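You operate a simulated robot arm through the tools that you are given. There is no shell and no other tool. Be economical: measure what you need, move in short steps, check, and stop when the job is done.

The job below is to be done with a simulated two-armed robot. You get a single attempt, and the scene is never put back.

Task
Put the blue width block on the hanger bench top away on the spares rack top board. Take the green-rim dust cap and put it on the roller shop bench top. Take the red collar and leave it on the roller shop bench shelf. Take the blue rag from the stripper top and leave it on the roller shop bench shelf. Put the green width block on top of the mist head. Take the orange driver and put it on the green-rim tray. Switch the dust fan switch on. Do these in any order.

Only the result counts: the job must be done as asked and must still hold three seconds after the hand-in. Knocking over, shifting, dropping, spilling or breaking anything else fails it. Lids that push on must go on centred and level and be pressed home; caps that screw on are set level and turned clockwise until they are tight.

Robot
Two 7-joint arms with two-finger parallel grippers on one trunk, on a base that drives. Base frame: it is fixed to the floor where the robot stands at the start and does not move with it; the origin is under the middle of the robot, x ahead of it, y to its left, z up; the surface under the hand at the start is at about z = 86. Lengths are in cm, angles in degrees, forces in N, time in s.
The left shoulder is at the start at [2, 17, 120.3], the right one opposite. With the tool pointing down near the work surface each hand reaches from about 18 to 66 cm from the robot's upright axis, wherever it stands, measured 20 degrees to its own side. Places, roughly: blue rag (8x7x4 cm) [60, -70, 80]; blue width block [50, 0, 100]; dust fan switch [230, -230, 70]; green width block [250, 0, 100]; green-rim dust cap (10x10x5 cm) [70, 20, 90]; green-rim tray (22x16 cm) [254, -60, 86]; mist head [250, -50, 100]; orange driver [250, 75, 100]; red collar (7x7x3 cm) [60, 60, 90]; roller shop bench shelf [270, -40, 30]; roller shop bench top [270, -40, 90]; spares rack top board [-700, -120, 120]. Payload 3.8 kg a hand.
Tool frame (each hand has its own): the origin (TCP) lies between the finger pads and is the grasp point; the fingertips stand 3 cm ahead of it; z points along the fingers, y is the line along which they close. Largest opening 11 cm; finger width 2, thickness 1; the body of the gripper, 4.8 by 11.2 cm, starts 5.5 cm behind the TCP.
Orientation is told as [roll, pitch, yaw] about the base's x, y, z axes, in that order, counted from this pose: with the fingers straight down and closing along the base's y, the tool's x points along the base's -x, its y along +y and its z along -z.

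Tools
- The arms move only by the tool servo_tool. It takes "left_increments", "right_increments" or both (then of equal length, played together; a hand with none holds still); each is a list of rows, each a list of 7 numbers: the shift along the base's x, y, z in cm, then the turn, a rotation vector about the base's x, y, z in degrees, then the closure, from 0 (fully open) to 1 (shut). In form: [[dx, dy, dz, ax, ay, az, claw], ...]. A call has 1 to 12 rows; each row shifts and turns the commanded pose from where the row before left it. Rows are played at 5 a second. More than 5 cm and 8.6 degrees between two rows, or a gripper value outside its range, and nothing of the call is played. A pose out of reach is approached as far as the arm can. The call stops where the force on the tool passes 40 N (or 10 N more than at its start, if that is more) or the arm is blocked; 0.2 s more then pass. The fingers move at their own pace (about 7.2 cm/s each) and stop on an object; they squeeze with about 26 N. The grip force told is the motor's: it shows also when the fingers shut on nothing. Time passes only in rows, and 0.2 s behind the last, so rows that do not move let the fingers close. The reply holds the time, the measured pose of the TCP, the force on the tool along the base axes, the opening and the grip force, in the units named above and with some noise, with the torque about the TCP (base axes, N m) and any sound that the robot's microphone picked up.
- Cameras (640 x 400 px; columns grow to the right, rows downward): "scene" is now at [10.71, 0.09, 134.92]; the picture's right is [0.01, -1.00, 0.00], its down [-0.61, -0.00, -0.79] and it looks along [0.79, 0.00, -0.61] (base axes); focal length 283 px, centre (320, 200). "left" rides on the left gripper at [7.2, -1.7, -10.3] in its tool frame; the picture's right is [0.23, 0.97, 0.00], its down [-0.76, 0.18, -0.62] and it looks along [-0.61, 0.14, 0.78] (tool axes); focal length 222 px, centre (320, 200). "right" rides on the right gripper at [7.2, 1.7, -10.3] in its tool frame; the picture's right is [-0.23, 0.97, 0.00], its down [-0.76, -0.18, -0.62] and it looks along [-0.61, -0.14, 0.78] (tool axes); focal length 222 px, centre (320, 200). There is no depth. A picture from a camera that has moved, and an enlarged one, comes with that camera's place and axes in the base frame and with its lens.
- capture(camera): a new picture of that camera. No time passes.
- slide_trunk(by): slides the trunk up (or, below 0, down) by that many cm; the arms and the scene camera ride with it, the base frame stays. It gives what a move gives, with no picture.
- drive_base(legs): drives the robot by 1 to 6 legs, each [ahead, turn to the left] in cm and degrees, along the robot's own axes; the way and the turn of a leg run together, so that a leg with both is an arc; at most 150 cm and 180 degrees a leg. The arms and the cameras ride along, it lands a little off, and it stops where it bumps. It gives what a move gives.
- pan_tilt(pan, tilt): turns the head with the scene camera to pan (to the left, within 80 degrees either way) and tilt (down, from -29 to 69), counted from straight ahead of the robot. It gives what a move gives.
- enlarge(camera, box): a new picture of the part [left, top, right, bottom] of that camera's present view, enlarged. No time passes.
- sign_off(): hands the job in; it is judged then, once.

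Work in short steps. Places have to be worked out from the pictures, the camera data and where the tool is seen: move nearer, look again, correct. Check each grasp and each placing, and mend what went wrong. You have 196 turns and 172 pictures in all, those below and enlarged ones among them. Open the grippers and draw the arms clear of the work before you hand the job in, unless the task says otherwise; then end with one line.

The tools are called after ">>>" by a JSON object that holds its "method" and its "body". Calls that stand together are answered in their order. servo_tool: Moves the arms, as the interface text tells. Its arguments: {"type":"object","properties":{"left_increments":{"type":"array"},"right_increments":{"type":"array"}},"required":[]} The other tools are called the same way: slide_trunk (by) slides the trunk up or down; drive_base (legs) drives the base; pan_tilt (pan, tilt) turns the head that bears the scene camera; capture (camera) takes a picture; enlarge (camera, box) takes an enlarged picture of a part of a camera's view; sign_off () hands the job in.

At the start:

```text
time: 0.0
left_tcp_pos: [44.48, 19.73, 112.43]
left_orientation: [0.0, 0.1, 0.0]
left_force: [0.9, -1.5, -0.6]
left_moment: [0.04, -0.01, -0.01]
left_opening: 11.01
left_gripper_force: 0.2
right_tcp_pos: [40.01, -13.28, 114.2]
right_orientation: [0.0, 0.0, 0.0]
right_force: [-0.5, -0.4, -0.3]
right_moment: [-0.03, -0.02, 0.01]
right_opening: 10.98
right_gripper_force: 0.0
trunk travel left (down, up): [-30.0, 27.0]
robot x, y, heading: [0.06, -0.05, 0.0]
head pan, tilt: [0.3, 37.9]
```

scene: 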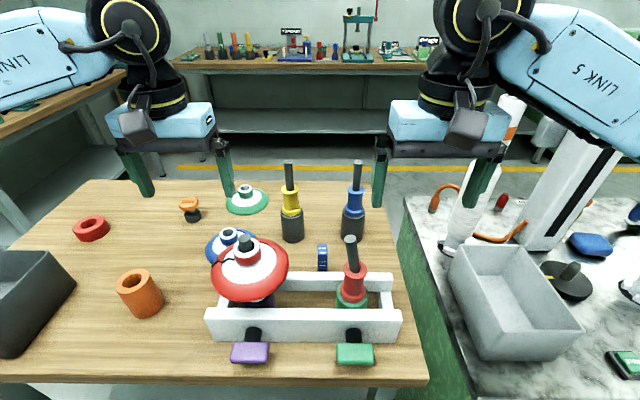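
right: 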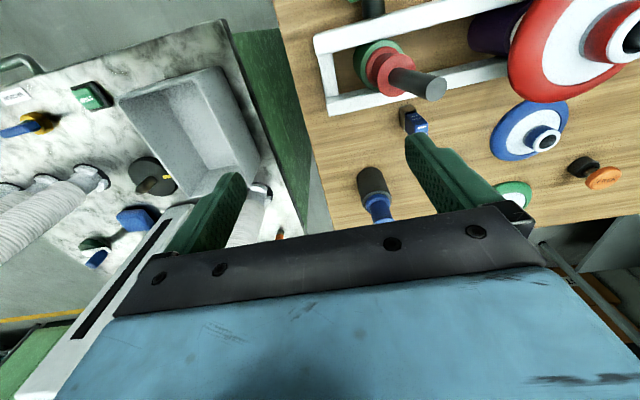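
left: 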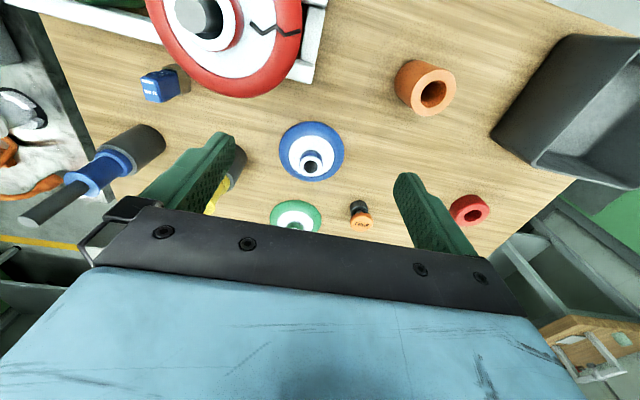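

I start by looking closer at the work on the hanger bench and across at the roller shop bench.

>>> {"method": "enlarge", "body": {"camera": "scene", "box": [160, 0, 480, 200]}}

>>> {"method": "enlarge", "body": {"camera": "scene", "box": [60, 170, 380, 370]}}

>>> {"method": "enlarge", "body": {"camera": "scene", "box": [400, 150, 640, 300]}}

```text
2.00 times, centred on (320, 100) of scene
camera zoom: at [10.71, 0.09, 134.92], right [0.01, -1.0, 0.0], down [-0.61, 0.0, -0.79], along [0.79, 0.0, -0.61], focal length 566 px, centre (320, 400)
```

zoom: 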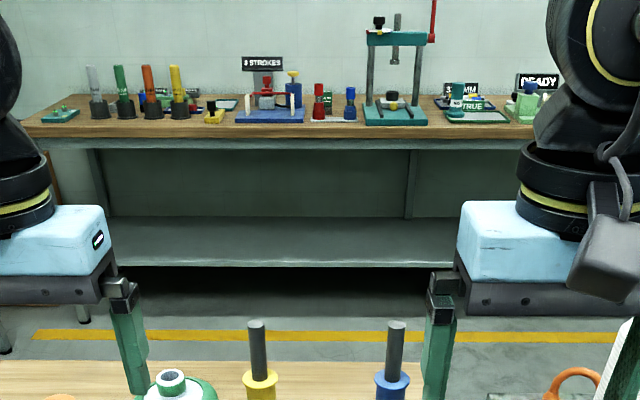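

```text
2.00 times, centred on (220, 270) of scene
camera zoom: at [10.71, 0.09, 134.92], right [0.01, -1.0, 0.0], down [-0.61, 0.0, -0.79], along [0.79, 0.0, -0.61], focal length 566 px, centre (520, 60)
```

zoom: 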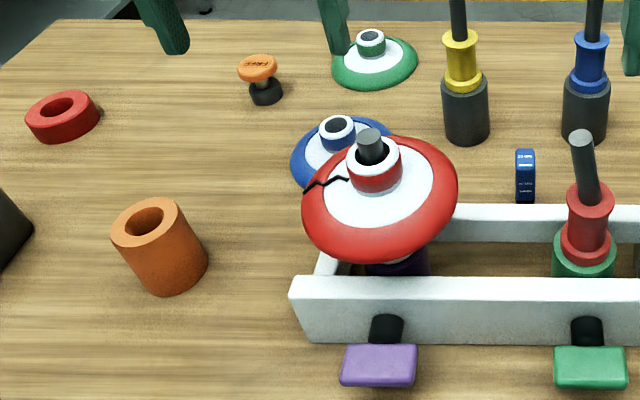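

```text
2.67 times, centred on (520, 225) of scene
camera zoom: at [10.71, 0.09, 134.92], right [0.01, -1.0, 0.0], down [-0.61, 0.0, -0.79], along [0.79, 0.0, -0.61], focal length 754 px, centre (-213, 133)
```

zoom: 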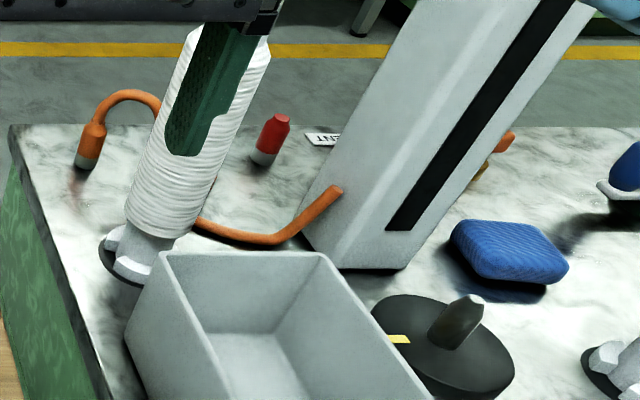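

I map the surroundings to plan driving routes.

>>> {"method": "pan_tilt", "body": {"pan": 60, "tilt": 25}}

>>> {"method": "capture", "body": {"camera": "scene"}}

>>> {"method": "pan_tilt", "body": {"pan": -60, "tilt": 25}}

>>> {"method": "capture", "body": {"camera": "scene"}}

```text
time: 1.3
left_tcp_pos: [44.54, 19.76, 112.33]
left_orientation: [0.1, 0.0, 0.0]
left_force: [-0.3, 0.0, -0.5]
left_moment: [-0.01, -0.01, -0.04]
left_opening: 11.01
left_gripper_force: 0.0
right_tcp_pos: [40.0, -13.24, 114.23]
right_orientation: [0.0, 0.0, 0.0]
right_force: [-0.3, -0.1, -0.2]
right_moment: [0.0, -0.02, 0.02]
right_opening: 10.99
right_gripper_force: 0.1
trunk travel left (down, up): [-30.0, 27.0]
robot x, y, heading: [-0.14, 0.14, -0.1]
head pan, tilt: [60.0, 25.0]
```

```text
165 pictures are left
camera scene: at [6.68, 8.02, 136.93], right [0.87, -0.5, 0.0], down [-0.21, -0.37, -0.91], along [0.45, 0.78, -0.42], focal length 283 px, centre (320, 200)
```

scene: 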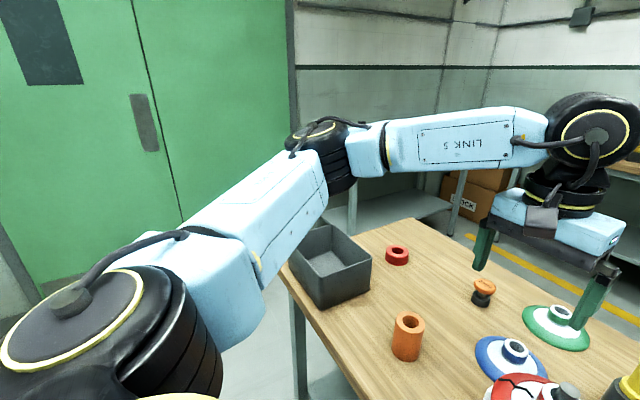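

```text
time: 3.3
left_tcp_pos: [44.52, 19.73, 112.38]
left_orientation: [0.0, 0.0, 0.2]
left_force: [-0.1, 0.0, -0.1]
left_moment: [0.02, -0.01, -0.02]
left_opening: 10.99
left_gripper_force: 0.0
right_tcp_pos: [39.88, -13.25, 114.14]
right_orientation: [0.0, 0.1, 0.0]
right_force: [0.1, -0.1, 0.3]
right_moment: [-0.04, -0.01, 0.05]
right_opening: 11.03
right_gripper_force: 0.1
trunk travel left (down, up): [-30.0, 27.0]
robot x, y, heading: [-0.1, 0.26, 0.0]
head pan, tilt: [-60.0, 25.0]
```

```text
164 pictures are left
camera scene: at [6.68, -7.94, 136.93], right [-0.87, -0.5, 0.0], down [-0.21, 0.37, -0.91], along [0.45, -0.78, -0.42], focal length 283 px, centre (320, 200)
```

scene: 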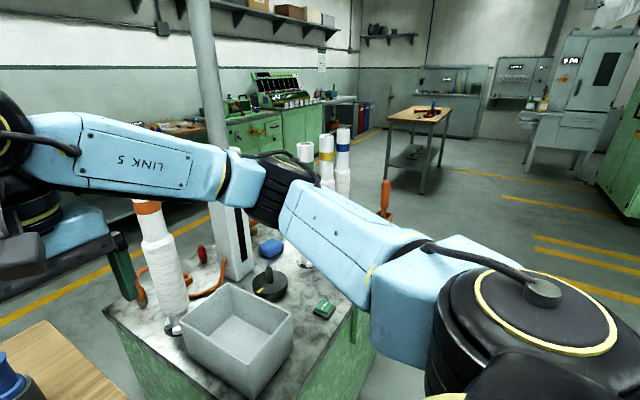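

The left aisle and the right side both look passable. I check the clearance between the base and the bench's near edge by looking down.

>>> {"method": "pan_tilt", "body": {"pan": 0, "tilt": 69}}

>>> {"method": "capture", "body": {"camera": "scene"}}

```text
time: 4.6
left_tcp_pos: [44.62, 19.66, 112.43]
left_orientation: [0.0, -0.1, 0.2]
left_force: [0.2, -0.7, -0.4]
left_moment: [-0.02, -0.03, 0.0]
left_opening: 11.03
left_gripper_force: 0.0
right_tcp_pos: [40.02, -13.18, 114.21]
right_orientation: [0.0, 0.0, 0.0]
right_force: [-0.1, 0.8, -0.2]
right_moment: [0.03, 0.0, -0.02]
right_opening: 11.0
right_gripper_force: 0.0
trunk travel left (down, up): [-30.0, 27.0]
robot x, y, heading: [0.32, 0.03, -0.1]
head pan, tilt: [0.0, 68.8]
```

```text
163 pictures are left
camera scene: at [7.66, 0.03, 130.99], right [0.0, -1.0, 0.0], down [-0.93, 0.0, -0.36], along [0.36, 0.0, -0.93], focal length 283 px, centre (320, 200)
```

scene: 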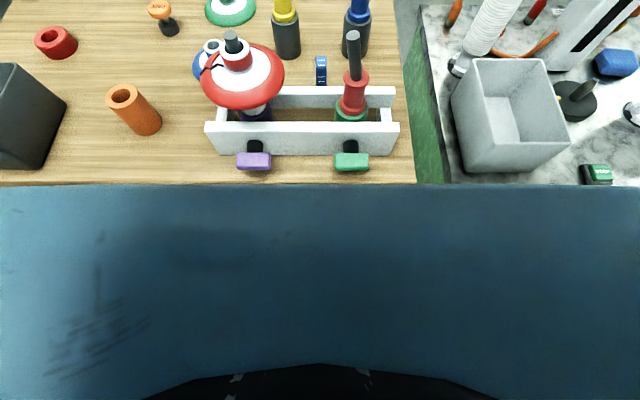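

I enlarge the blue block and neighbours to get its shape and orientation.

>>> {"method": "enlarge", "body": {"camera": "scene", "box": [240, 0, 400, 100]}}

>>> {"method": "enlarge", "body": {"camera": "right", "box": [340, 60, 500, 160]}}

```text
4.00 times, centred on (320, 50) of scene
camera zoom: at [7.66, 0.03, 130.99], right [0.0, -1.0, 0.0], down [-0.93, 0.0, -0.36], along [0.36, 0.0, -0.93], focal length 1131 px, centre (320, 800)
```

zoom: 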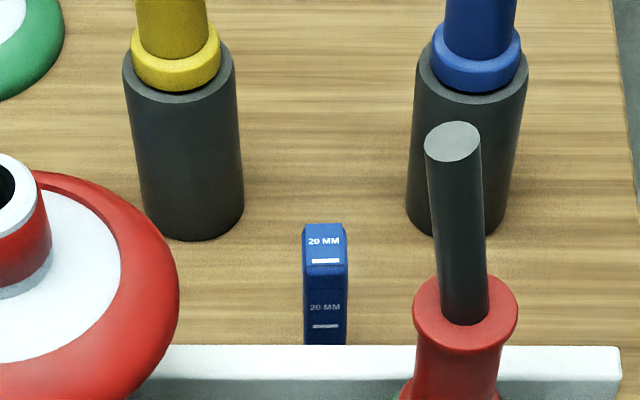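

```text
4.00 times, centred on (420, 110) of right
camera zoom: at [32.66, -11.5, 124.44], right [0.23, 0.97, 0.0], down [0.76, -0.18, 0.62], along [0.61, -0.14, -0.78], focal length 888 px, centre (-80, 560)
```

zoom: 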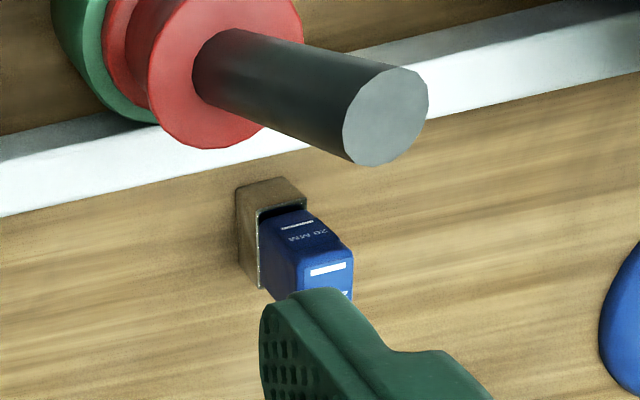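

The block (about 2 cm wide in y) stands near (51, -0.4). I bring the right hand above it, staying above the upright spindles (tops ≈106), and look.

>>> {"method": "servo_tool", "body": {"right_increments": [[3.5, 4, 0, 0, 0, 0, 0], [3.5, 4.4, 0, 0, 0, 0, 0], [3.7, 4.4, 0, 0, 0, 0, 0], [0, 0, -2, 0, 0, 0, 0]]}}

>>> {"method": "capture", "body": {"camera": "right"}}

>>> {"method": "pan_tilt", "body": {"pan": 0, "tilt": 50}}

>>> {"method": "capture", "body": {"camera": "scene"}}

```text
refused: row 1 steps farther than a row can; nothing moved
```

```text
160 pictures are left
camera right: at [32.66, -11.5, 124.44], right [0.23, 0.97, 0.0], down [0.76, -0.18, 0.62], along [0.61, -0.14, -0.78], focal length 222 px, centre (320, 200)
```

right: 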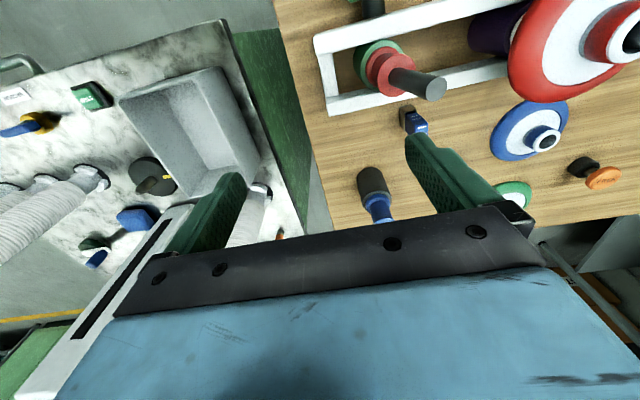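

```text
time: 5.4
left_tcp_pos: [44.54, 19.61, 112.4]
left_orientation: [0.0, 0.0, 0.1]
left_force: [-0.1, -0.3, -0.6]
left_moment: [-0.01, 0.0, 0.0]
left_opening: 10.98
left_gripper_force: 0.0
right_tcp_pos: [39.99, -13.13, 114.24]
right_orientation: [0.0, 0.0, 0.0]
right_force: [0.2, -0.4, 0.2]
right_moment: [0.02, 0.0, -0.02]
right_opening: 11.0
right_gripper_force: 0.1
trunk travel left (down, up): [-30.0, 27.0]
robot x, y, heading: [-0.25, 0.04, -0.0]
head pan, tilt: [0.0, 50.0]
```

```text
159 pictures are left
camera scene: at [9.77, 0.04, 133.18], right [0.0, -1.0, 0.0], down [-0.77, 0.0, -0.64], along [0.64, 0.0, -0.77], focal length 283 px, centre (320, 200)
```

scene: 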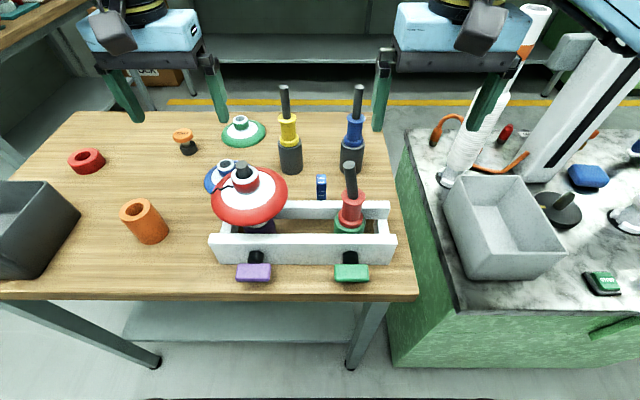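

Steps were too long; I repeat with shorter ones.

>>> {"method": "servo_tool", "body": {"right_increments": [[2.7, 3.2, 0, 0, 0, 0, 0], [2.7, 3.2, 0, 0, 0, 0, 0], [2.7, 3.2, 0, 0, 0, 0, 0], [2.7, 3.2, 0, 0, 0, 0, 0], [0, 0, -2, 0, 0, 0, 0]]}}

>>> {"method": "capture", "body": {"camera": "right"}}

>>> {"method": "capture", "body": {"camera": "scene"}}

```text
time: 6.6
left_tcp_pos: [44.59, 19.47, 112.46]
left_orientation: [0.1, 0.0, 0.0]
left_force: [-0.7, 0.0, 0.4]
left_moment: [-0.01, 0.0, -0.01]
left_opening: 10.99
left_gripper_force: 0.2
right_tcp_pos: [50.79, -0.48, 112.22]
right_orientation: [-0.1, 0.0, 0.0]
right_force: [0.4, -0.9, -0.3]
right_moment: [0.03, -0.02, -0.04]
right_opening: 11.01
right_gripper_force: 0.2
trunk travel left (down, up): [-30.0, 27.0]
robot x, y, heading: [-0.19, 0.18, 0.0]
head pan, tilt: [0.0, 50.0]
```

```text
158 pictures are left
camera right: at [43.5, 1.26, 122.4], right [0.23, 0.97, 0.0], down [0.76, -0.18, 0.62], along [0.61, -0.14, -0.78], focal length 222 px, centre (320, 200)
```

right: 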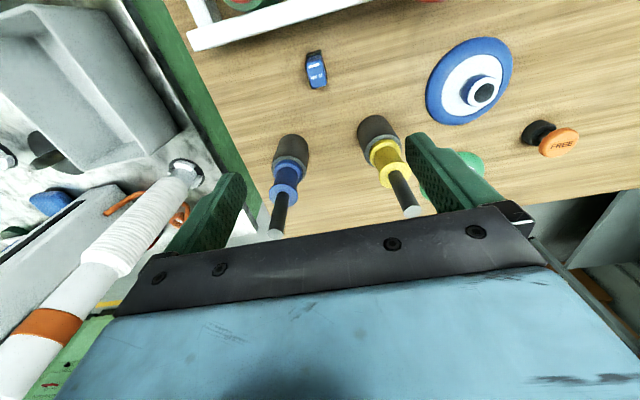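

```text
157 pictures are left
camera scene: at [9.79, -0.06, 133.18], right [0.0, -1.0, 0.0], down [-0.77, 0.0, -0.64], along [0.64, 0.0, -0.77], focal length 283 px, centre (320, 200)
```

scene: 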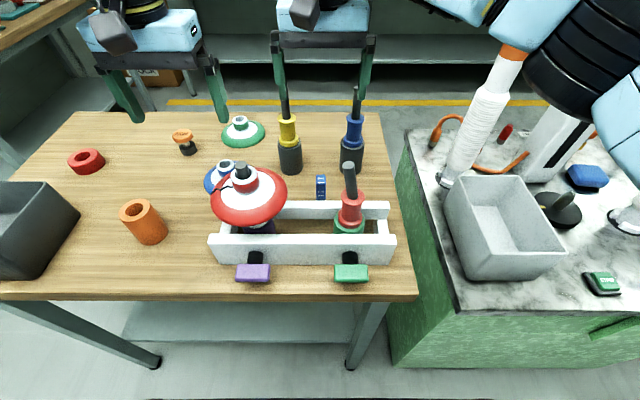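

>>> {"method": "enlarge", "body": {"camera": "right", "box": [264, 30, 376, 100]}}

>>> {"method": "enlarge", "body": {"camera": "scene", "box": [272, 160, 368, 220]}}

```text
5.71 times, centred on (320, 65) of right
camera zoom: at [43.5, 1.26, 122.4], right [0.23, 0.97, 0.0], down [0.76, -0.18, 0.62], along [0.61, -0.14, -0.78], focal length 1269 px, centre (320, 971)
```

zoom: 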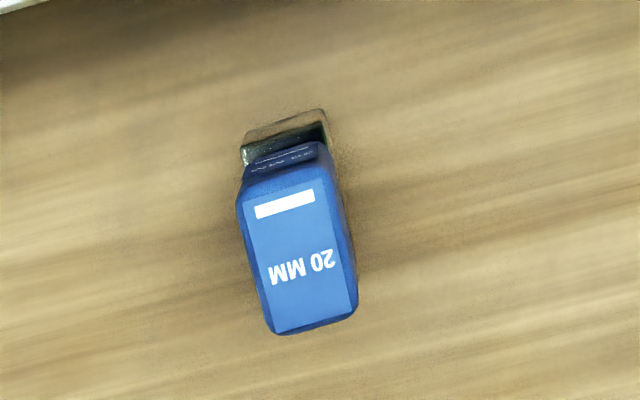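

```text
6.67 times, centred on (320, 190) of scene
camera zoom: at [9.79, -0.06, 133.18], right [0.0, -1.0, 0.0], down [-0.77, 0.0, -0.64], along [0.64, 0.0, -0.77], focal length 1885 px, centre (320, 267)
```

zoom: 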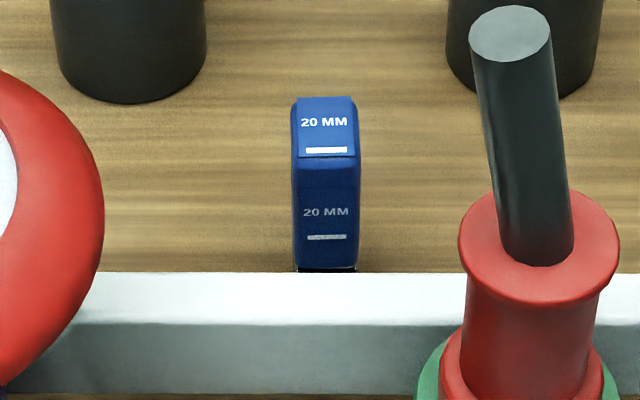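

Block top centre ≈ (48.1, -0.1, 93.6), height ≈7.6. I descend over it in two stages.

>>> {"method": "servo_tool", "body": {"right_increments": [[-2.6, 0.35, -2, 0, 0, 0, 0], [0, 0, -4, 0, 0, 0, 0], [0, 0, -4, 0, 0, 0, 0]]}}

>>> {"method": "capture", "body": {"camera": "right"}}

>>> {"method": "capture", "body": {"camera": "scene"}}

```text
time: 7.4
left_tcp_pos: [44.48, 19.59, 112.35]
left_orientation: [0.1, 0.0, 0.1]
left_force: [0.0, 0.4, 0.0]
left_moment: [-0.01, 0.04, 0.0]
left_opening: 11.0
left_gripper_force: 0.1
right_tcp_pos: [48.34, 0.07, 102.24]
right_orientation: [0.1, 0.0, 0.0]
right_force: [0.1, -0.1, -0.7]
right_moment: [0.01, -0.03, 0.0]
right_opening: 11.0
right_gripper_force: 0.0
trunk travel left (down, up): [-30.0, 27.0]
robot x, y, heading: [-0.09, 0.04, 0.1]
head pan, tilt: [0.0, 50.0]
```

```text
154 pictures are left
camera right: at [40.95, 1.65, 112.46], right [0.23, 0.97, 0.0], down [0.76, -0.18, 0.62], along [0.61, -0.14, -0.78], focal length 222 px, centre (320, 200)
```

right: 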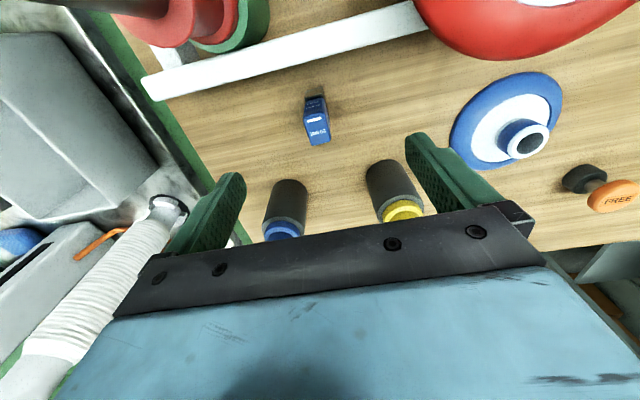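

```text
153 pictures are left
camera scene: at [9.78, 0.02, 133.18], right [0.0, -1.0, 0.0], down [-0.77, 0.0, -0.64], along [0.64, 0.0, -0.77], focal length 283 px, centre (320, 200)
```

scene: 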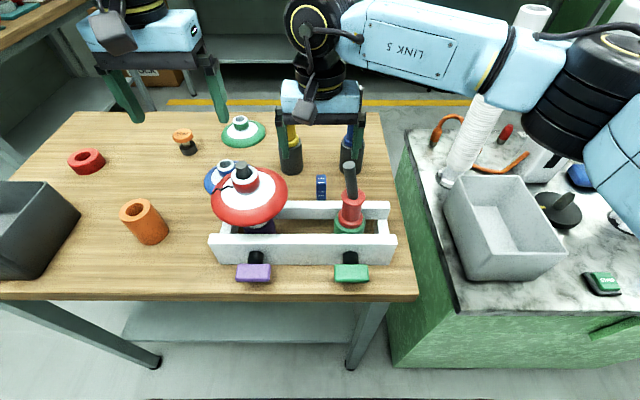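

Aligned; descend to TCP z≈92 and close.

>>> {"method": "servo_tool", "body": {"right_increments": [[-0.4, -0.2, -4, 0, 0, 0, 0], [0, 0, -3.5, 0, 0, 0, 0], [0, 0, -2.8, 0, 0, 0, 0], [0, 0, 0, 0, 0, 0, 1], [0, 0, 0, 0, 0, 0, 1], [0, 0, 0, 0, 0, 0, 1], [0, 0, 0, 0, 0, 0, 1]]}}

>>> {"method": "capture", "body": {"camera": "scene"}}

```text
time: 9.0
left_tcp_pos: [44.41, 19.63, 112.38]
left_orientation: [0.0, -0.1, 0.1]
left_force: [-0.1, 0.2, -0.4]
left_moment: [0.0, 0.03, 0.02]
left_opening: 11.01
left_gripper_force: 0.0
right_tcp_pos: [47.65, -0.27, 91.91]
right_orientation: [0.0, -0.1, 0.0]
right_force: [-0.4, -0.6, -0.2]
right_moment: [-0.01, 0.02, 0.0]
right_opening: 1.99
right_gripper_force: 26.2
trunk travel left (down, up): [-30.0, 27.0]
robot x, y, heading: [-0.14, -0.24, 0.2]
head pan, tilt: [0.0, 50.0]
```

```text
152 pictures are left
camera scene: at [9.77, 0.04, 133.18], right [0.0, -1.0, 0.0], down [-0.77, 0.0, -0.64], along [0.64, 0.0, -0.77], focal length 283 px, centre (320, 200)
```

scene: 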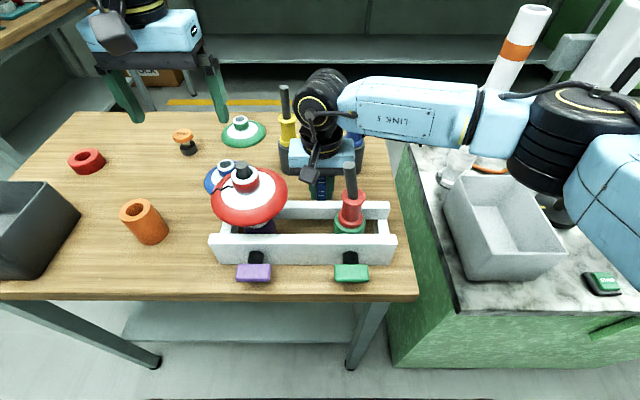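

Gripped (2.0 cm). Lift straight up, then draw both hands in.

>>> {"method": "servo_tool", "body": {"right_increments": [[0, 0, 4.5, 0, 0, 0, 1], [0, 0, 4.5, 0, 0, 0, 1], [0, 0, 4.5, 0, 0, 0, 1], [0, 0, 4.5, 0, 0, 0, 1], [0, 0, 4.5, 0, 0, 0, 1], [-1, 0, 4, 0, 0, 0, 1], [-3.5, -3, 0, 0, 0, 0, 1], [-3.5, -3, 0, 0, 0, 0, 1], [-3.5, -3, 0, 0, 0, 0, 1], [-3.5, -3, 0, 0, 0, 0, 1]], "left_increments": [[0, 0, 3, 0, 0, 0, 0], [0, 0, 3, 0, 0, 0, 0], [-3, 0, 0, 0, 0, 0, 0], [-3, 0, 0, 0, 0, 0, 0], [-3, 0, 0, 0, 0, 0, 0], [0, 0, 0, 0, 0, 0, 0], [0, 0, 0, 0, 0, 0, 0], [0, 0, 0, 0, 0, 0, 0], [0, 0, 0, 0, 0, 0, 0], [0, 0, 0, 0, 0, 0, 0]]}}

>>> {"method": "capture", "body": {"camera": "scene"}}

```text
time: 11.2
left_tcp_pos: [35.42, 19.61, 118.34]
left_orientation: [0.0, 0.0, 0.2]
left_force: [-0.8, 0.7, -0.6]
left_moment: [0.0, -0.02, 0.03]
left_opening: 11.01
left_gripper_force: 0.1
right_tcp_pos: [32.8, -12.39, 118.4]
right_orientation: [0.1, 0.0, 0.0]
right_force: [0.1, 0.6, -1.2]
right_moment: [0.04, -0.03, -0.04]
right_opening: 2.0
right_gripper_force: 26.1
trunk travel left (down, up): [-30.0, 27.0]
robot x, y, heading: [-0.33, 0.06, 0.1]
head pan, tilt: [0.0, 50.0]
```

```text
151 pictures are left
camera scene: at [9.72, -0.03, 133.19], right [0.0, -1.0, 0.0], down [-0.77, 0.0, -0.64], along [0.64, 0.0, -0.77], focal length 283 px, centre (320, 200)
```

scene: 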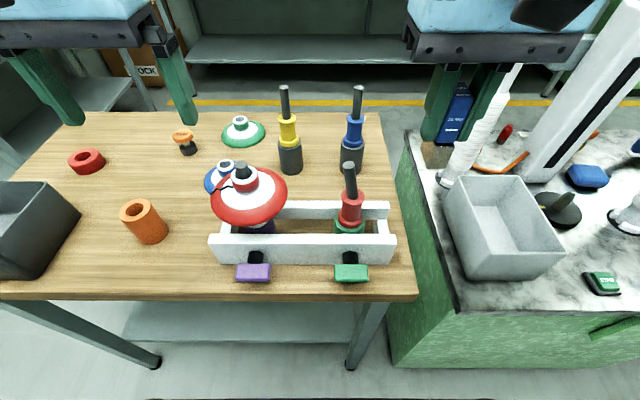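

Block is held and the bench undisturbed. I back off a bit and turn about to look toward the rack.

>>> {"method": "drive_base", "body": {"legs": [[-40, 0], [0, 170]]}}

>>> {"method": "pan_tilt", "body": {"pan": 0, "tilt": 15}}

>>> {"method": "capture", "body": {"camera": "scene"}}

```text
time: 20.7
left_tcp_pos: [-78.49, -13.38, 118.36]
left_orientation: [0.0, 0.0, 170.3]
left_force: [0.5, 0.6, -0.6]
left_moment: [0.02, 0.01, 0.01]
left_opening: 11.0
left_gripper_force: 0.3
right_tcp_pos: [-70.38, 17.58, 118.5]
right_orientation: [0.0, 0.0, 170.2]
right_force: [-0.4, 0.0, -1.3]
right_moment: [-0.01, 0.01, 0.02]
right_opening: 2.01
right_gripper_force: 26.2
trunk travel left (down, up): [-30.0, 27.0]
robot x, y, heading: [-39.92, 0.03, 170.4]
head pan, tilt: [0.0, 50.0]
```

```text
time: 21.7
left_tcp_pos: [-78.58, -13.43, 118.42]
left_orientation: [0.0, 0.0, 170.3]
left_force: [1.2, 0.0, 0.5]
left_moment: [0.03, 0.0, 0.0]
left_opening: 10.98
left_gripper_force: 0.0
right_tcp_pos: [-70.41, 17.45, 118.39]
right_orientation: [0.0, 0.0, 170.2]
right_force: [-1.1, -0.6, -1.1]
right_moment: [0.0, 0.0, -0.01]
right_opening: 2.0
right_gripper_force: 26.1
trunk travel left (down, up): [-30.0, 27.0]
robot x, y, heading: [-40.38, -0.02, 170.0]
head pan, tilt: [0.0, 15.0]
```

```text
150 pictures are left
camera scene: at [-51.5, 1.95, 138.55], right [0.17, 0.99, 0.0], down [0.26, -0.04, -0.97], along [-0.95, 0.16, -0.26], focal length 283 px, centre (320, 200)
```

scene: 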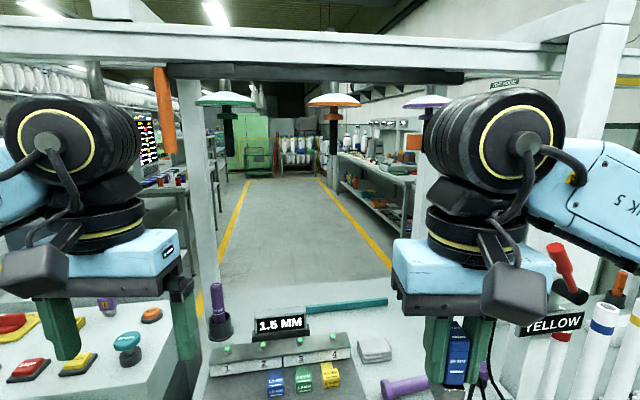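

A console stands right behind; I pan to find the way round it.

>>> {"method": "pan_tilt", "body": {"pan": 60, "tilt": 20}}

>>> {"method": "capture", "body": {"camera": "scene"}}

>>> {"method": "pan_tilt", "body": {"pan": -50, "tilt": 25}}

>>> {"method": "capture", "body": {"camera": "scene"}}

```text
time: 23.0
left_tcp_pos: [-78.52, -13.46, 118.37]
left_orientation: [-0.1, 0.0, 170.3]
left_force: [-0.4, -0.7, -0.3]
left_moment: [0.01, 0.04, 0.0]
left_opening: 10.99
left_gripper_force: 0.0
right_tcp_pos: [-70.51, 17.5, 118.41]
right_orientation: [0.0, 0.0, 170.2]
right_force: [-1.0, 0.3, -1.1]
right_moment: [-0.01, -0.04, -0.01]
right_opening: 2.02
right_gripper_force: 26.8
trunk travel left (down, up): [-30.0, 27.0]
robot x, y, heading: [-40.02, -0.39, 170.1]
head pan, tilt: [60.0, 20.0]
```

```text
149 pictures are left
camera scene: at [-48.26, -6.8, 137.74], right [-0.77, 0.64, 0.0], down [0.22, 0.26, -0.94], along [-0.6, -0.72, -0.34], focal length 283 px, centre (320, 200)
```

scene: 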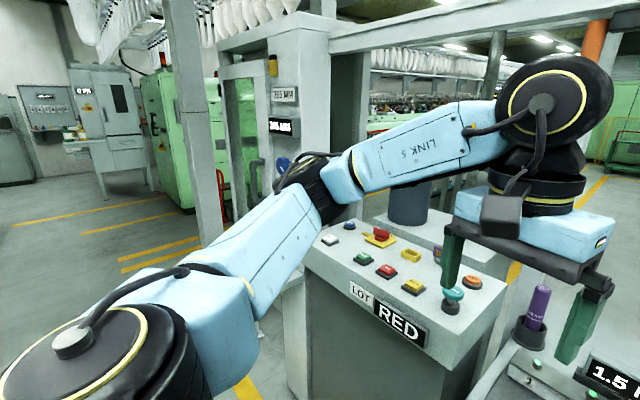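

```text
time: 24.9
left_tcp_pos: [-78.45, -13.29, 118.31]
left_orientation: [0.0, -0.1, 170.3]
left_force: [0.7, -0.1, -0.5]
left_moment: [-0.02, -0.01, 0.0]
left_opening: 11.0
left_gripper_force: 0.1
right_tcp_pos: [-70.47, 17.7, 118.43]
right_orientation: [0.0, 0.1, 170.1]
right_force: [0.5, -0.8, -1.5]
right_moment: [0.01, 0.0, 0.0]
right_opening: 1.98
right_gripper_force: 25.9
trunk travel left (down, up): [-30.0, 27.0]
robot x, y, heading: [-40.0, 0.18, 170.1]
head pan, tilt: [-50.0, 25.0]
```

```text
148 pictures are left
camera scene: at [-46.92, 8.31, 136.93], right [0.86, 0.5, 0.0], down [0.21, -0.37, -0.91], along [-0.46, 0.78, -0.42], focal length 283 px, centre (320, 200)
```

scene: 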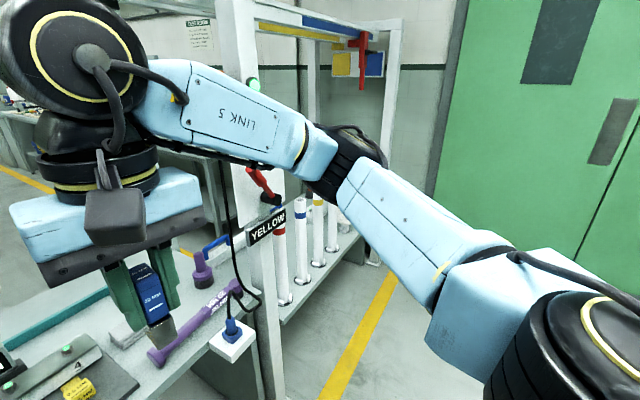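

The way round is on the -y side. I edge back from the console, turn toward -y and drive out into the open area.

>>> {"method": "drive_base", "body": {"legs": [[-12, 0], [0, 100], [110, 0]]}}

>>> {"method": "pan_tilt", "body": {"pan": -60, "tilt": 15}}

>>> {"method": "capture", "body": {"camera": "scene"}}

>>> {"method": "pan_tilt", "body": {"pan": 0, "tilt": 15}}

>>> {"method": "capture", "body": {"camera": "scene"}}

```text
time: 35.5
left_tcp_pos: [-7.98, -147.08, 118.25]
left_orientation: [0.0, 0.0, -89.3]
left_force: [-0.6, 0.1, 1.9]
left_moment: [0.0, -0.04, -0.01]
left_opening: 11.0
left_gripper_force: 0.0
right_tcp_pos: [-39.98, -144.7, 118.42]
right_orientation: [0.1, 0.1, -89.4]
right_force: [0.1, -0.2, -0.9]
right_moment: [0.0, 0.0, 0.02]
right_opening: 1.99
right_gripper_force: 26.0
trunk travel left (down, up): [-30.0, 27.0]
robot x, y, heading: [-28.14, -112.24, -89.4]
head pan, tilt: [-50.0, 25.0]
```

```text
time: 36.2
left_tcp_pos: [-8.06, -147.14, 118.36]
left_orientation: [0.0, 0.0, -89.3]
left_force: [0.6, -0.2, 0.0]
left_moment: [-0.03, -0.01, 0.01]
left_opening: 10.99
left_gripper_force: 0.1
right_tcp_pos: [-40.07, -144.71, 118.39]
right_orientation: [0.0, -0.1, -89.5]
right_force: [-0.2, -0.5, -1.1]
right_moment: [0.04, 0.01, 0.01]
right_opening: 1.97
right_gripper_force: 25.8
trunk travel left (down, up): [-30.0, 27.0]
robot x, y, heading: [-28.0, -111.79, -89.3]
head pan, tilt: [-60.0, 15.0]
```

```text
147 pictures are left
camera scene: at [-36.13, -118.56, 138.55], right [-0.51, 0.86, 0.0], down [0.22, 0.13, -0.97], along [-0.83, -0.49, -0.26], focal length 283 px, centre (320, 200)
```

scene: 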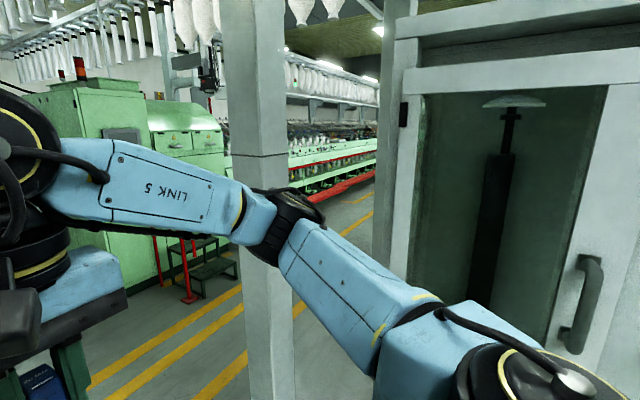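

```text
time: 37.5
left_tcp_pos: [-8.09, -147.12, 118.33]
left_orientation: [0.0, 0.0, -89.3]
left_force: [-0.1, -0.7, 0.3]
left_moment: [0.03, -0.02, 0.0]
left_opening: 11.01
left_gripper_force: 0.0
right_tcp_pos: [-40.03, -144.84, 118.45]
right_orientation: [0.0, -0.1, -89.4]
right_force: [0.5, 0.7, -1.8]
right_moment: [-0.02, -0.03, 0.0]
right_opening: 1.98
right_gripper_force: 26.1
trunk travel left (down, up): [-30.0, 27.0]
robot x, y, heading: [-28.3, -111.57, -89.2]
head pan, tilt: [0.0, 15.0]
```

```text
146 pictures are left
camera scene: at [-28.0, -123.16, 138.56], right [-1.0, -0.01, 0.0], down [0.0, 0.26, -0.97], along [0.01, -0.97, -0.26], focal length 283 px, centre (320, 200)
```

scene: 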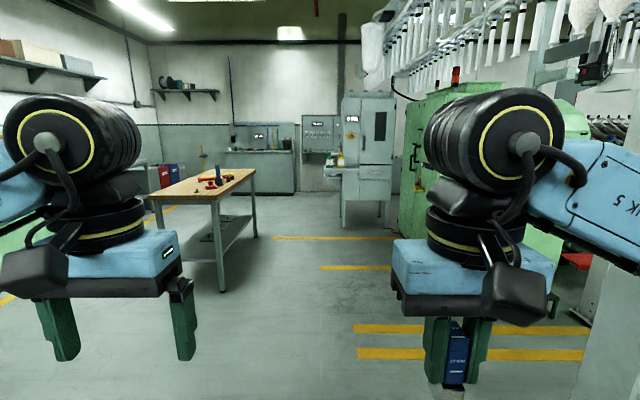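

An aisle runs along -x past the machine's post, marked by yellow stripes at about y=-270. I drive there and look down it.

>>> {"method": "drive_base", "body": {"legs": [[145, 0], [0, -90]]}}

>>> {"method": "capture", "body": {"camera": "scene"}}

```text
time: 48.6
left_tcp_pos: [-63.35, -277.08, 118.23]
left_orientation: [-0.1, 0.0, 179.8]
left_force: [-0.2, -0.7, -0.8]
left_moment: [0.0, 0.0, 0.03]
left_opening: 10.99
left_gripper_force: 0.0
right_tcp_pos: [-60.5, -245.14, 118.38]
right_orientation: [-0.1, 0.0, 179.6]
right_force: [-0.6, 0.9, -1.0]
right_moment: [0.02, 0.03, 0.0]
right_opening: 1.98
right_gripper_force: 25.8
trunk travel left (down, up): [-30.0, 27.0]
robot x, y, heading: [-27.43, -258.04, 179.2]
head pan, tilt: [0.0, 15.0]
```

```text
145 pictures are left
camera scene: at [-39.13, -257.49, 138.56], right [0.01, 1.0, 0.0], down [0.26, 0.0, -0.97], along [-0.97, 0.01, -0.26], focal length 283 px, centre (320, 200)
```

scene: 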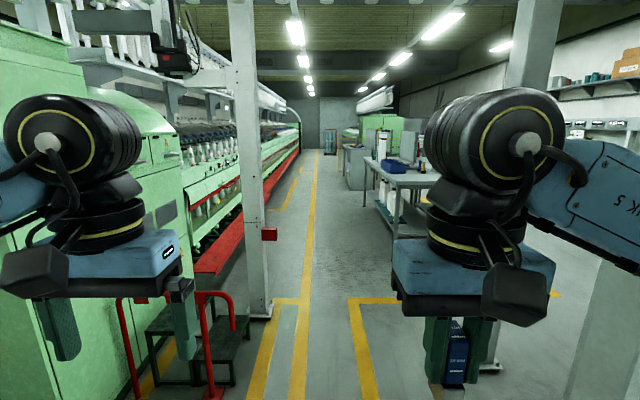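

The walkway lies between y≈-267 and -227; I follow it down toward -x.

>>> {"method": "drive_base", "body": {"legs": [[0, -5], [130, 0], [0, 5.5], [140, 0]]}}

>>> {"method": "capture", "body": {"camera": "scene"}}

```text
time: 58.6
left_tcp_pos: [-227.44, -265.8, 118.71]
left_orientation: [0.4, -0.4, -178.9]
left_force: [0.1, 0.5, 0.9]
left_moment: [0.0, 0.03, 0.0]
left_opening: 10.99
left_gripper_force: 0.0
right_tcp_pos: [-225.14, -233.83, 118.44]
right_orientation: [0.3, -0.2, -179.3]
right_force: [0.6, 0.3, -1.0]
right_moment: [0.0, -0.04, -0.04]
right_opening: 1.98
right_gripper_force: 26.3
trunk travel left (down, up): [-30.0, 27.0]
robot x, y, heading: [-192.61, -246.01, -179.4]
head pan, tilt: [0.0, 15.0]
stopped in leg 4: the robot was blocked; the commanded pose is now the measured one
```

```text
144 pictures are left
camera scene: at [-203.65, -245.5, 138.63], right [-0.01, 1.0, -0.01], down [0.25, 0.0, -0.97], along [-0.97, -0.01, -0.25], focal length 283 px, centre (320, 200)
```

scene: 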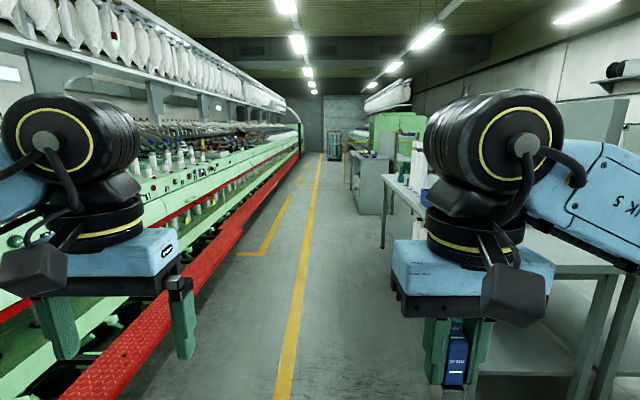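

Blocked — I look to both sides for what stopped the robot.

>>> {"method": "pan_tilt", "body": {"pan": 70, "tilt": 25}}

>>> {"method": "capture", "body": {"camera": "scene"}}

>>> {"method": "pan_tilt", "body": {"pan": -70, "tilt": 35}}

>>> {"method": "capture", "body": {"camera": "scene"}}

```text
time: 60.0
left_tcp_pos: [-227.52, -265.83, 118.62]
left_orientation: [0.5, -0.3, -178.9]
left_force: [0.0, 0.4, 0.4]
left_moment: [-0.01, -0.02, 0.0]
left_opening: 10.98
left_gripper_force: 0.1
right_tcp_pos: [-225.19, -233.79, 118.39]
right_orientation: [0.5, -0.2, -179.2]
right_force: [0.2, 0.5, -1.7]
right_moment: [0.02, 0.0, -0.02]
right_opening: 2.01
right_gripper_force: 26.2
trunk travel left (down, up): [-30.0, 27.0]
robot x, y, heading: [-192.44, -246.16, -179.3]
head pan, tilt: [70.0, 25.0]
```

```text
143 pictures are left
camera scene: at [-197.34, -254.05, 137.02], right [-0.94, 0.33, 0.0], down [0.14, 0.39, -0.91], along [-0.3, -0.86, -0.42], focal length 283 px, centre (320, 200)
```

scene: 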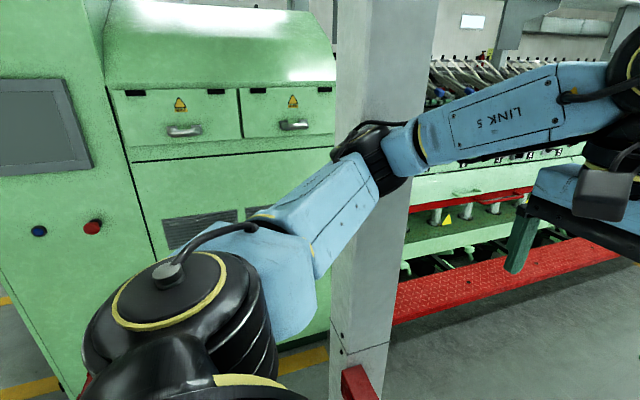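

```text
time: 62.2
left_tcp_pos: [-227.48, -265.93, 118.64]
left_orientation: [0.5, -0.4, -178.8]
left_force: [-0.3, 0.2, 0.2]
left_moment: [0.01, -0.01, 0.01]
left_opening: 11.0
left_gripper_force: 0.0
right_tcp_pos: [-225.21, -233.72, 118.33]
right_orientation: [0.4, -0.2, -179.2]
right_force: [-0.3, -1.0, -1.6]
right_moment: [0.02, 0.0, 0.02]
right_opening: 2.0
right_gripper_force: 25.8
trunk travel left (down, up): [-30.0, 27.0]
robot x, y, heading: [-192.44, -246.44, -179.2]
head pan, tilt: [-70.0, 35.0]
```

```text
142 pictures are left
camera scene: at [-197.43, -237.14, 135.32], right [0.93, 0.35, -0.01], down [0.2, -0.54, -0.82], along [-0.29, 0.76, -0.58], focal length 283 px, centre (320, 200)
```

scene: 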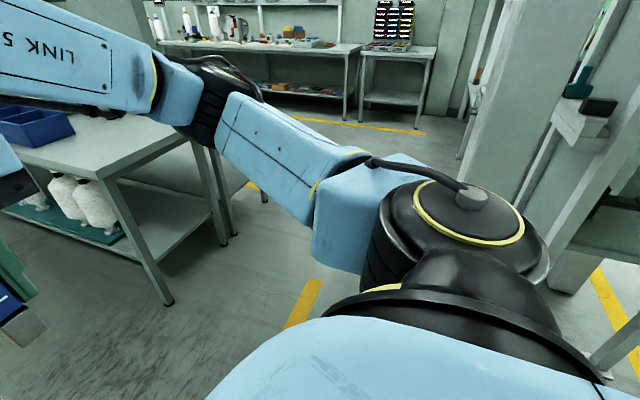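

The left elbow touches the post at y≈-296. I also check what's at the rack location.

>>> {"method": "drive_base", "body": {"legs": [[-25, 0], [0, -40]]}}

>>> {"method": "pan_tilt", "body": {"pan": 30, "tilt": 10}}

>>> {"method": "capture", "body": {"camera": "scene"}}

>>> {"method": "pan_tilt", "body": {"pan": 0, "tilt": 15}}

>>> {"method": "capture", "body": {"camera": "scene"}}

```text
time: 65.9
left_tcp_pos: [-207.48, -238.93, 118.27]
left_orientation: [0.0, 0.0, 141.3]
left_force: [0.3, 0.5, -0.7]
left_moment: [-0.02, 0.0, 0.02]
left_opening: 11.01
left_gripper_force: 0.0
right_tcp_pos: [-185.33, -215.74, 118.44]
right_orientation: [0.0, 0.1, 140.9]
right_force: [-0.2, -0.1, -2.0]
right_moment: [-0.05, 0.01, 0.06]
right_opening: 2.0
right_gripper_force: 25.6
trunk travel left (down, up): [-30.0, 27.0]
robot x, y, heading: [-167.5, -245.9, 141.1]
head pan, tilt: [-70.0, 35.0]
```

```text
time: 67.7
left_tcp_pos: [-207.62, -239.01, 118.35]
left_orientation: [0.1, 0.0, 141.3]
left_force: [0.4, 0.0, 0.0]
left_moment: [0.0, 0.0, 0.02]
left_opening: 11.0
left_gripper_force: 0.1
right_tcp_pos: [-185.42, -215.73, 118.39]
right_orientation: [0.0, 0.2, 140.9]
right_force: [-0.4, -0.1, -1.1]
right_moment: [-0.04, -0.01, 0.01]
right_opening: 1.97
right_gripper_force: 25.6
trunk travel left (down, up): [-30.0, 27.0]
robot x, y, heading: [-167.52, -246.0, 141.0]
head pan, tilt: [30.0, 10.0]
```

```text
141 pictures are left
camera scene: at [-178.41, -243.08, 139.37], right [0.16, 0.99, 0.0], down [0.17, -0.03, -0.98], along [-0.97, 0.16, -0.17], focal length 283 px, centre (320, 200)
```

scene: 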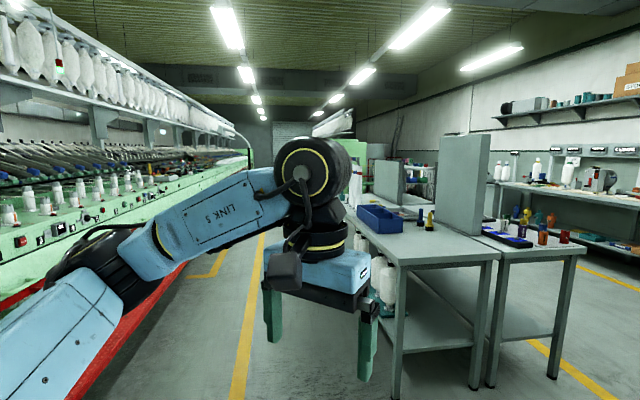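

```text
time: 68.6
left_tcp_pos: [-207.56, -238.96, 118.26]
left_orientation: [0.0, 0.0, 141.3]
left_force: [0.3, 0.2, -0.4]
left_moment: [-0.01, -0.02, 0.02]
left_opening: 10.98
left_gripper_force: 0.0
right_tcp_pos: [-185.43, -215.81, 118.37]
right_orientation: [-0.1, 0.0, 141.0]
right_force: [-0.9, -0.4, -0.6]
right_moment: [-0.01, -0.02, 0.02]
right_opening: 2.01
right_gripper_force: 26.5
trunk travel left (down, up): [-30.0, 27.0]
robot x, y, heading: [-167.82, -245.76, 140.9]
head pan, tilt: [0.0, 15.0]
```

```text
140 pictures are left
camera scene: at [-176.49, -238.67, 138.56], right [0.63, 0.78, 0.0], down [0.2, -0.16, -0.97], along [-0.75, 0.61, -0.26], focal length 283 px, centre (320, 200)
```

scene: 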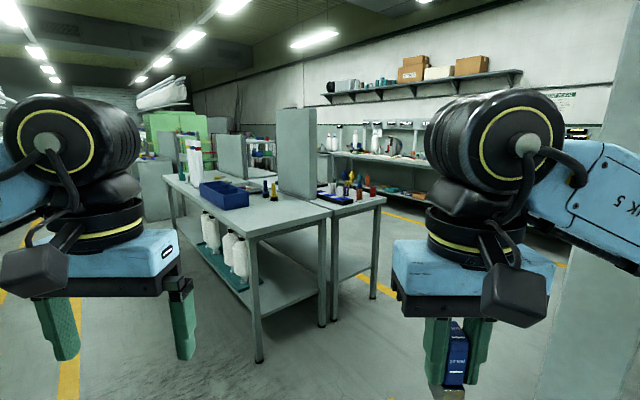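

>>> {"method": "pan_tilt", "body": {"pan": 30, "tilt": 10}}

>>> {"method": "enlarge", "body": {"camera": "scene", "box": [320, 100, 480, 200]}}

```text
time: 69.5
left_tcp_pos: [-207.68, -238.94, 118.28]
left_orientation: [0.0, 0.0, 141.3]
left_force: [-0.5, -0.1, 0.4]
left_moment: [0.02, 0.03, 0.01]
left_opening: 10.99
left_gripper_force: 0.0
right_tcp_pos: [-185.39, -215.88, 118.3]
right_orientation: [0.0, 0.0, 141.0]
right_force: [0.5, -0.1, -2.3]
right_moment: [-0.03, -0.03, -0.02]
right_opening: 1.99
right_gripper_force: 26.2
trunk travel left (down, up): [-30.0, 27.0]
robot x, y, heading: [-167.6, -246.24, 140.8]
head pan, tilt: [30.0, 10.0]
```

```text
4.00 times, centred on (400, 150) of scene
camera zoom: at [-178.41, -243.08, 139.37], right [0.16, 0.99, 0.0], down [0.17, -0.03, -0.98], along [-0.97, 0.16, -0.17], focal length 1131 px, centre (0, 400)
```

zoom: 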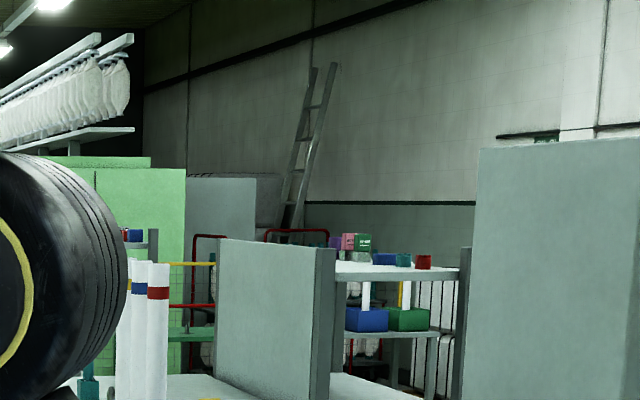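

The rack should lie farther along this walkway on its right side. I shift to y≈-233 and drive on.

>>> {"method": "drive_base", "body": {"legs": [[20, 0], [0, 39], [140, 0]]}}

>>> {"method": "capture", "body": {"camera": "scene"}}

```text
time: 79.5
left_tcp_pos: [-357.3, -252.59, 118.39]
left_orientation: [0.0, 0.0, -179.6]
left_force: [0.6, 0.4, 0.1]
left_moment: [0.02, 0.0, 0.0]
left_opening: 10.96
left_gripper_force: 0.1
right_tcp_pos: [-354.56, -220.55, 118.44]
right_orientation: [0.0, 0.1, 180.0]
right_force: [-0.7, -0.1, -2.2]
right_moment: [0.02, 0.0, 0.03]
right_opening: 1.98
right_gripper_force: 26.0
trunk travel left (down, up): [-30.0, 27.0]
robot x, y, heading: [-321.57, -232.58, 179.9]
head pan, tilt: [30.0, 10.0]
```

```text
138 pictures are left
camera scene: at [-331.94, -237.38, 139.37], right [-0.5, 0.87, 0.0], down [0.15, 0.09, -0.98], along [-0.85, -0.49, -0.17], focal length 283 px, centre (320, 200)
```

scene: 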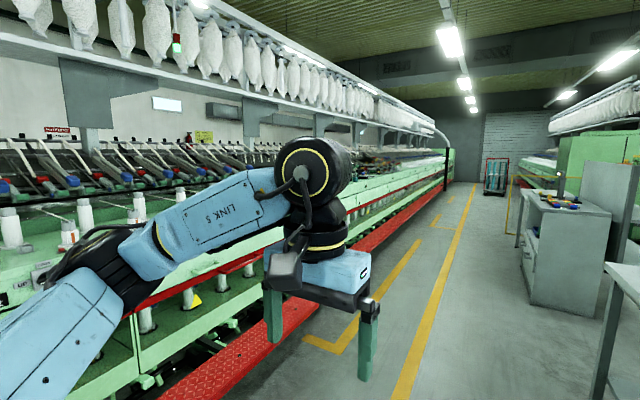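

>>> {"method": "drive_base", "body": {"legs": [[150, 0], [60, 0]]}}

>>> {"method": "pan_tilt", "body": {"pan": -30, "tilt": 15}}

>>> {"method": "capture", "body": {"camera": "scene"}}

```text
time: 89.9
left_tcp_pos: [-567.34, -253.06, 118.41]
left_orientation: [0.1, -0.1, -179.5]
left_force: [-0.1, -0.5, 0.3]
left_moment: [-0.01, -0.01, -0.01]
left_opening: 11.0
left_gripper_force: 0.1
right_tcp_pos: [-564.84, -221.02, 118.34]
right_orientation: [-0.1, 0.0, -179.7]
right_force: [-0.3, 0.3, -1.7]
right_moment: [-0.01, -0.03, 0.0]
right_opening: 1.99
right_gripper_force: 26.1
trunk travel left (down, up): [-30.0, 27.0]
robot x, y, heading: [-531.91, -233.31, -179.8]
head pan, tilt: [30.0, 10.0]
```

```text
time: 91.2
left_tcp_pos: [-567.41, -253.1, 118.27]
left_orientation: [0.0, 0.1, -179.4]
left_force: [-0.6, -0.1, 0.0]
left_moment: [0.05, -0.04, -0.01]
left_opening: 10.99
left_gripper_force: 0.1
right_tcp_pos: [-564.76, -221.16, 118.35]
right_orientation: [0.0, 0.0, -179.6]
right_force: [0.5, 0.0, -2.4]
right_moment: [-0.02, -0.04, 0.02]
right_opening: 2.0
right_gripper_force: 25.9
trunk travel left (down, up): [-30.0, 27.0]
robot x, y, heading: [-531.4, -233.15, -179.6]
head pan, tilt: [-30.0, 15.0]
```

```text
137 pictures are left
camera scene: at [-542.1, -228.46, 138.56], right [0.5, 0.87, 0.0], down [0.22, -0.13, -0.97], along [-0.84, 0.48, -0.26], focal length 283 px, centre (320, 200)
```

scene: 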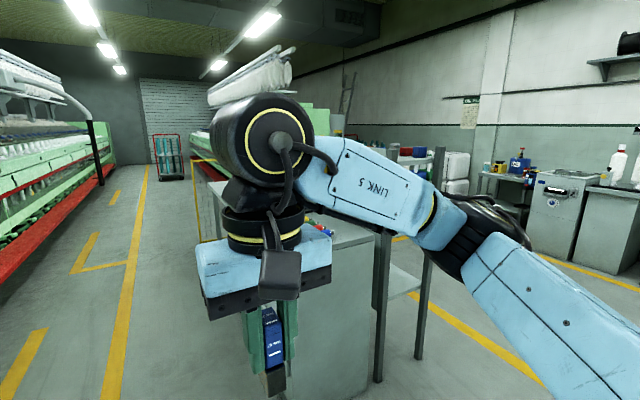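

The rack's posts appear right-front. I turn toward it for an unobstructed view.

>>> {"method": "drive_base", "body": {"legs": [[0, -40]]}}

>>> {"method": "pan_tilt", "body": {"pan": 0, "tilt": 20}}

>>> {"method": "capture", "body": {"camera": "scene"}}

```text
time: 93.5
left_tcp_pos: [-571.89, -225.79, 118.36]
left_orientation: [0.0, 0.0, 140.9]
left_force: [0.0, 0.5, -1.0]
left_moment: [-0.02, 0.06, 0.06]
left_opening: 10.97
left_gripper_force: 0.1
right_tcp_pos: [-549.42, -202.93, 118.33]
right_orientation: [0.0, 0.1, 140.6]
right_force: [0.4, -0.4, -1.3]
right_moment: [0.0, -0.07, 0.0]
right_opening: 2.0
right_gripper_force: 26.2
trunk travel left (down, up): [-30.0, 27.0]
robot x, y, heading: [-532.11, -233.26, 140.6]
head pan, tilt: [-30.0, 15.0]
```

```text
time: 94.4
left_tcp_pos: [-571.82, -225.89, 118.36]
left_orientation: [0.0, 0.0, 141.0]
left_force: [0.2, -0.5, -0.1]
left_moment: [-0.02, 0.03, 0.04]
left_opening: 10.98
left_gripper_force: 0.0
right_tcp_pos: [-549.45, -202.9, 118.48]
right_orientation: [0.0, 0.1, 140.7]
right_force: [-0.1, -1.1, -2.1]
right_moment: [-0.02, 0.01, 0.01]
right_opening: 2.0
right_gripper_force: 25.8
trunk travel left (down, up): [-30.0, 27.0]
robot x, y, heading: [-531.89, -232.75, 140.5]
head pan, tilt: [0.0, 20.0]
```

```text
136 pictures are left
camera scene: at [-540.69, -225.83, 137.74], right [0.64, 0.77, 0.0], down [0.26, -0.22, -0.94], along [-0.73, 0.6, -0.34], focal length 283 px, centre (320, 200)
```

scene: 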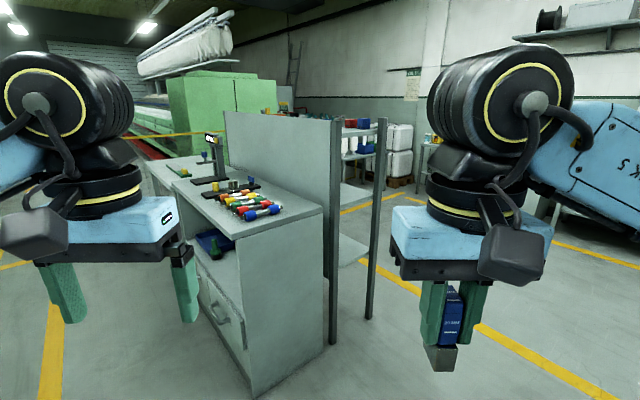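

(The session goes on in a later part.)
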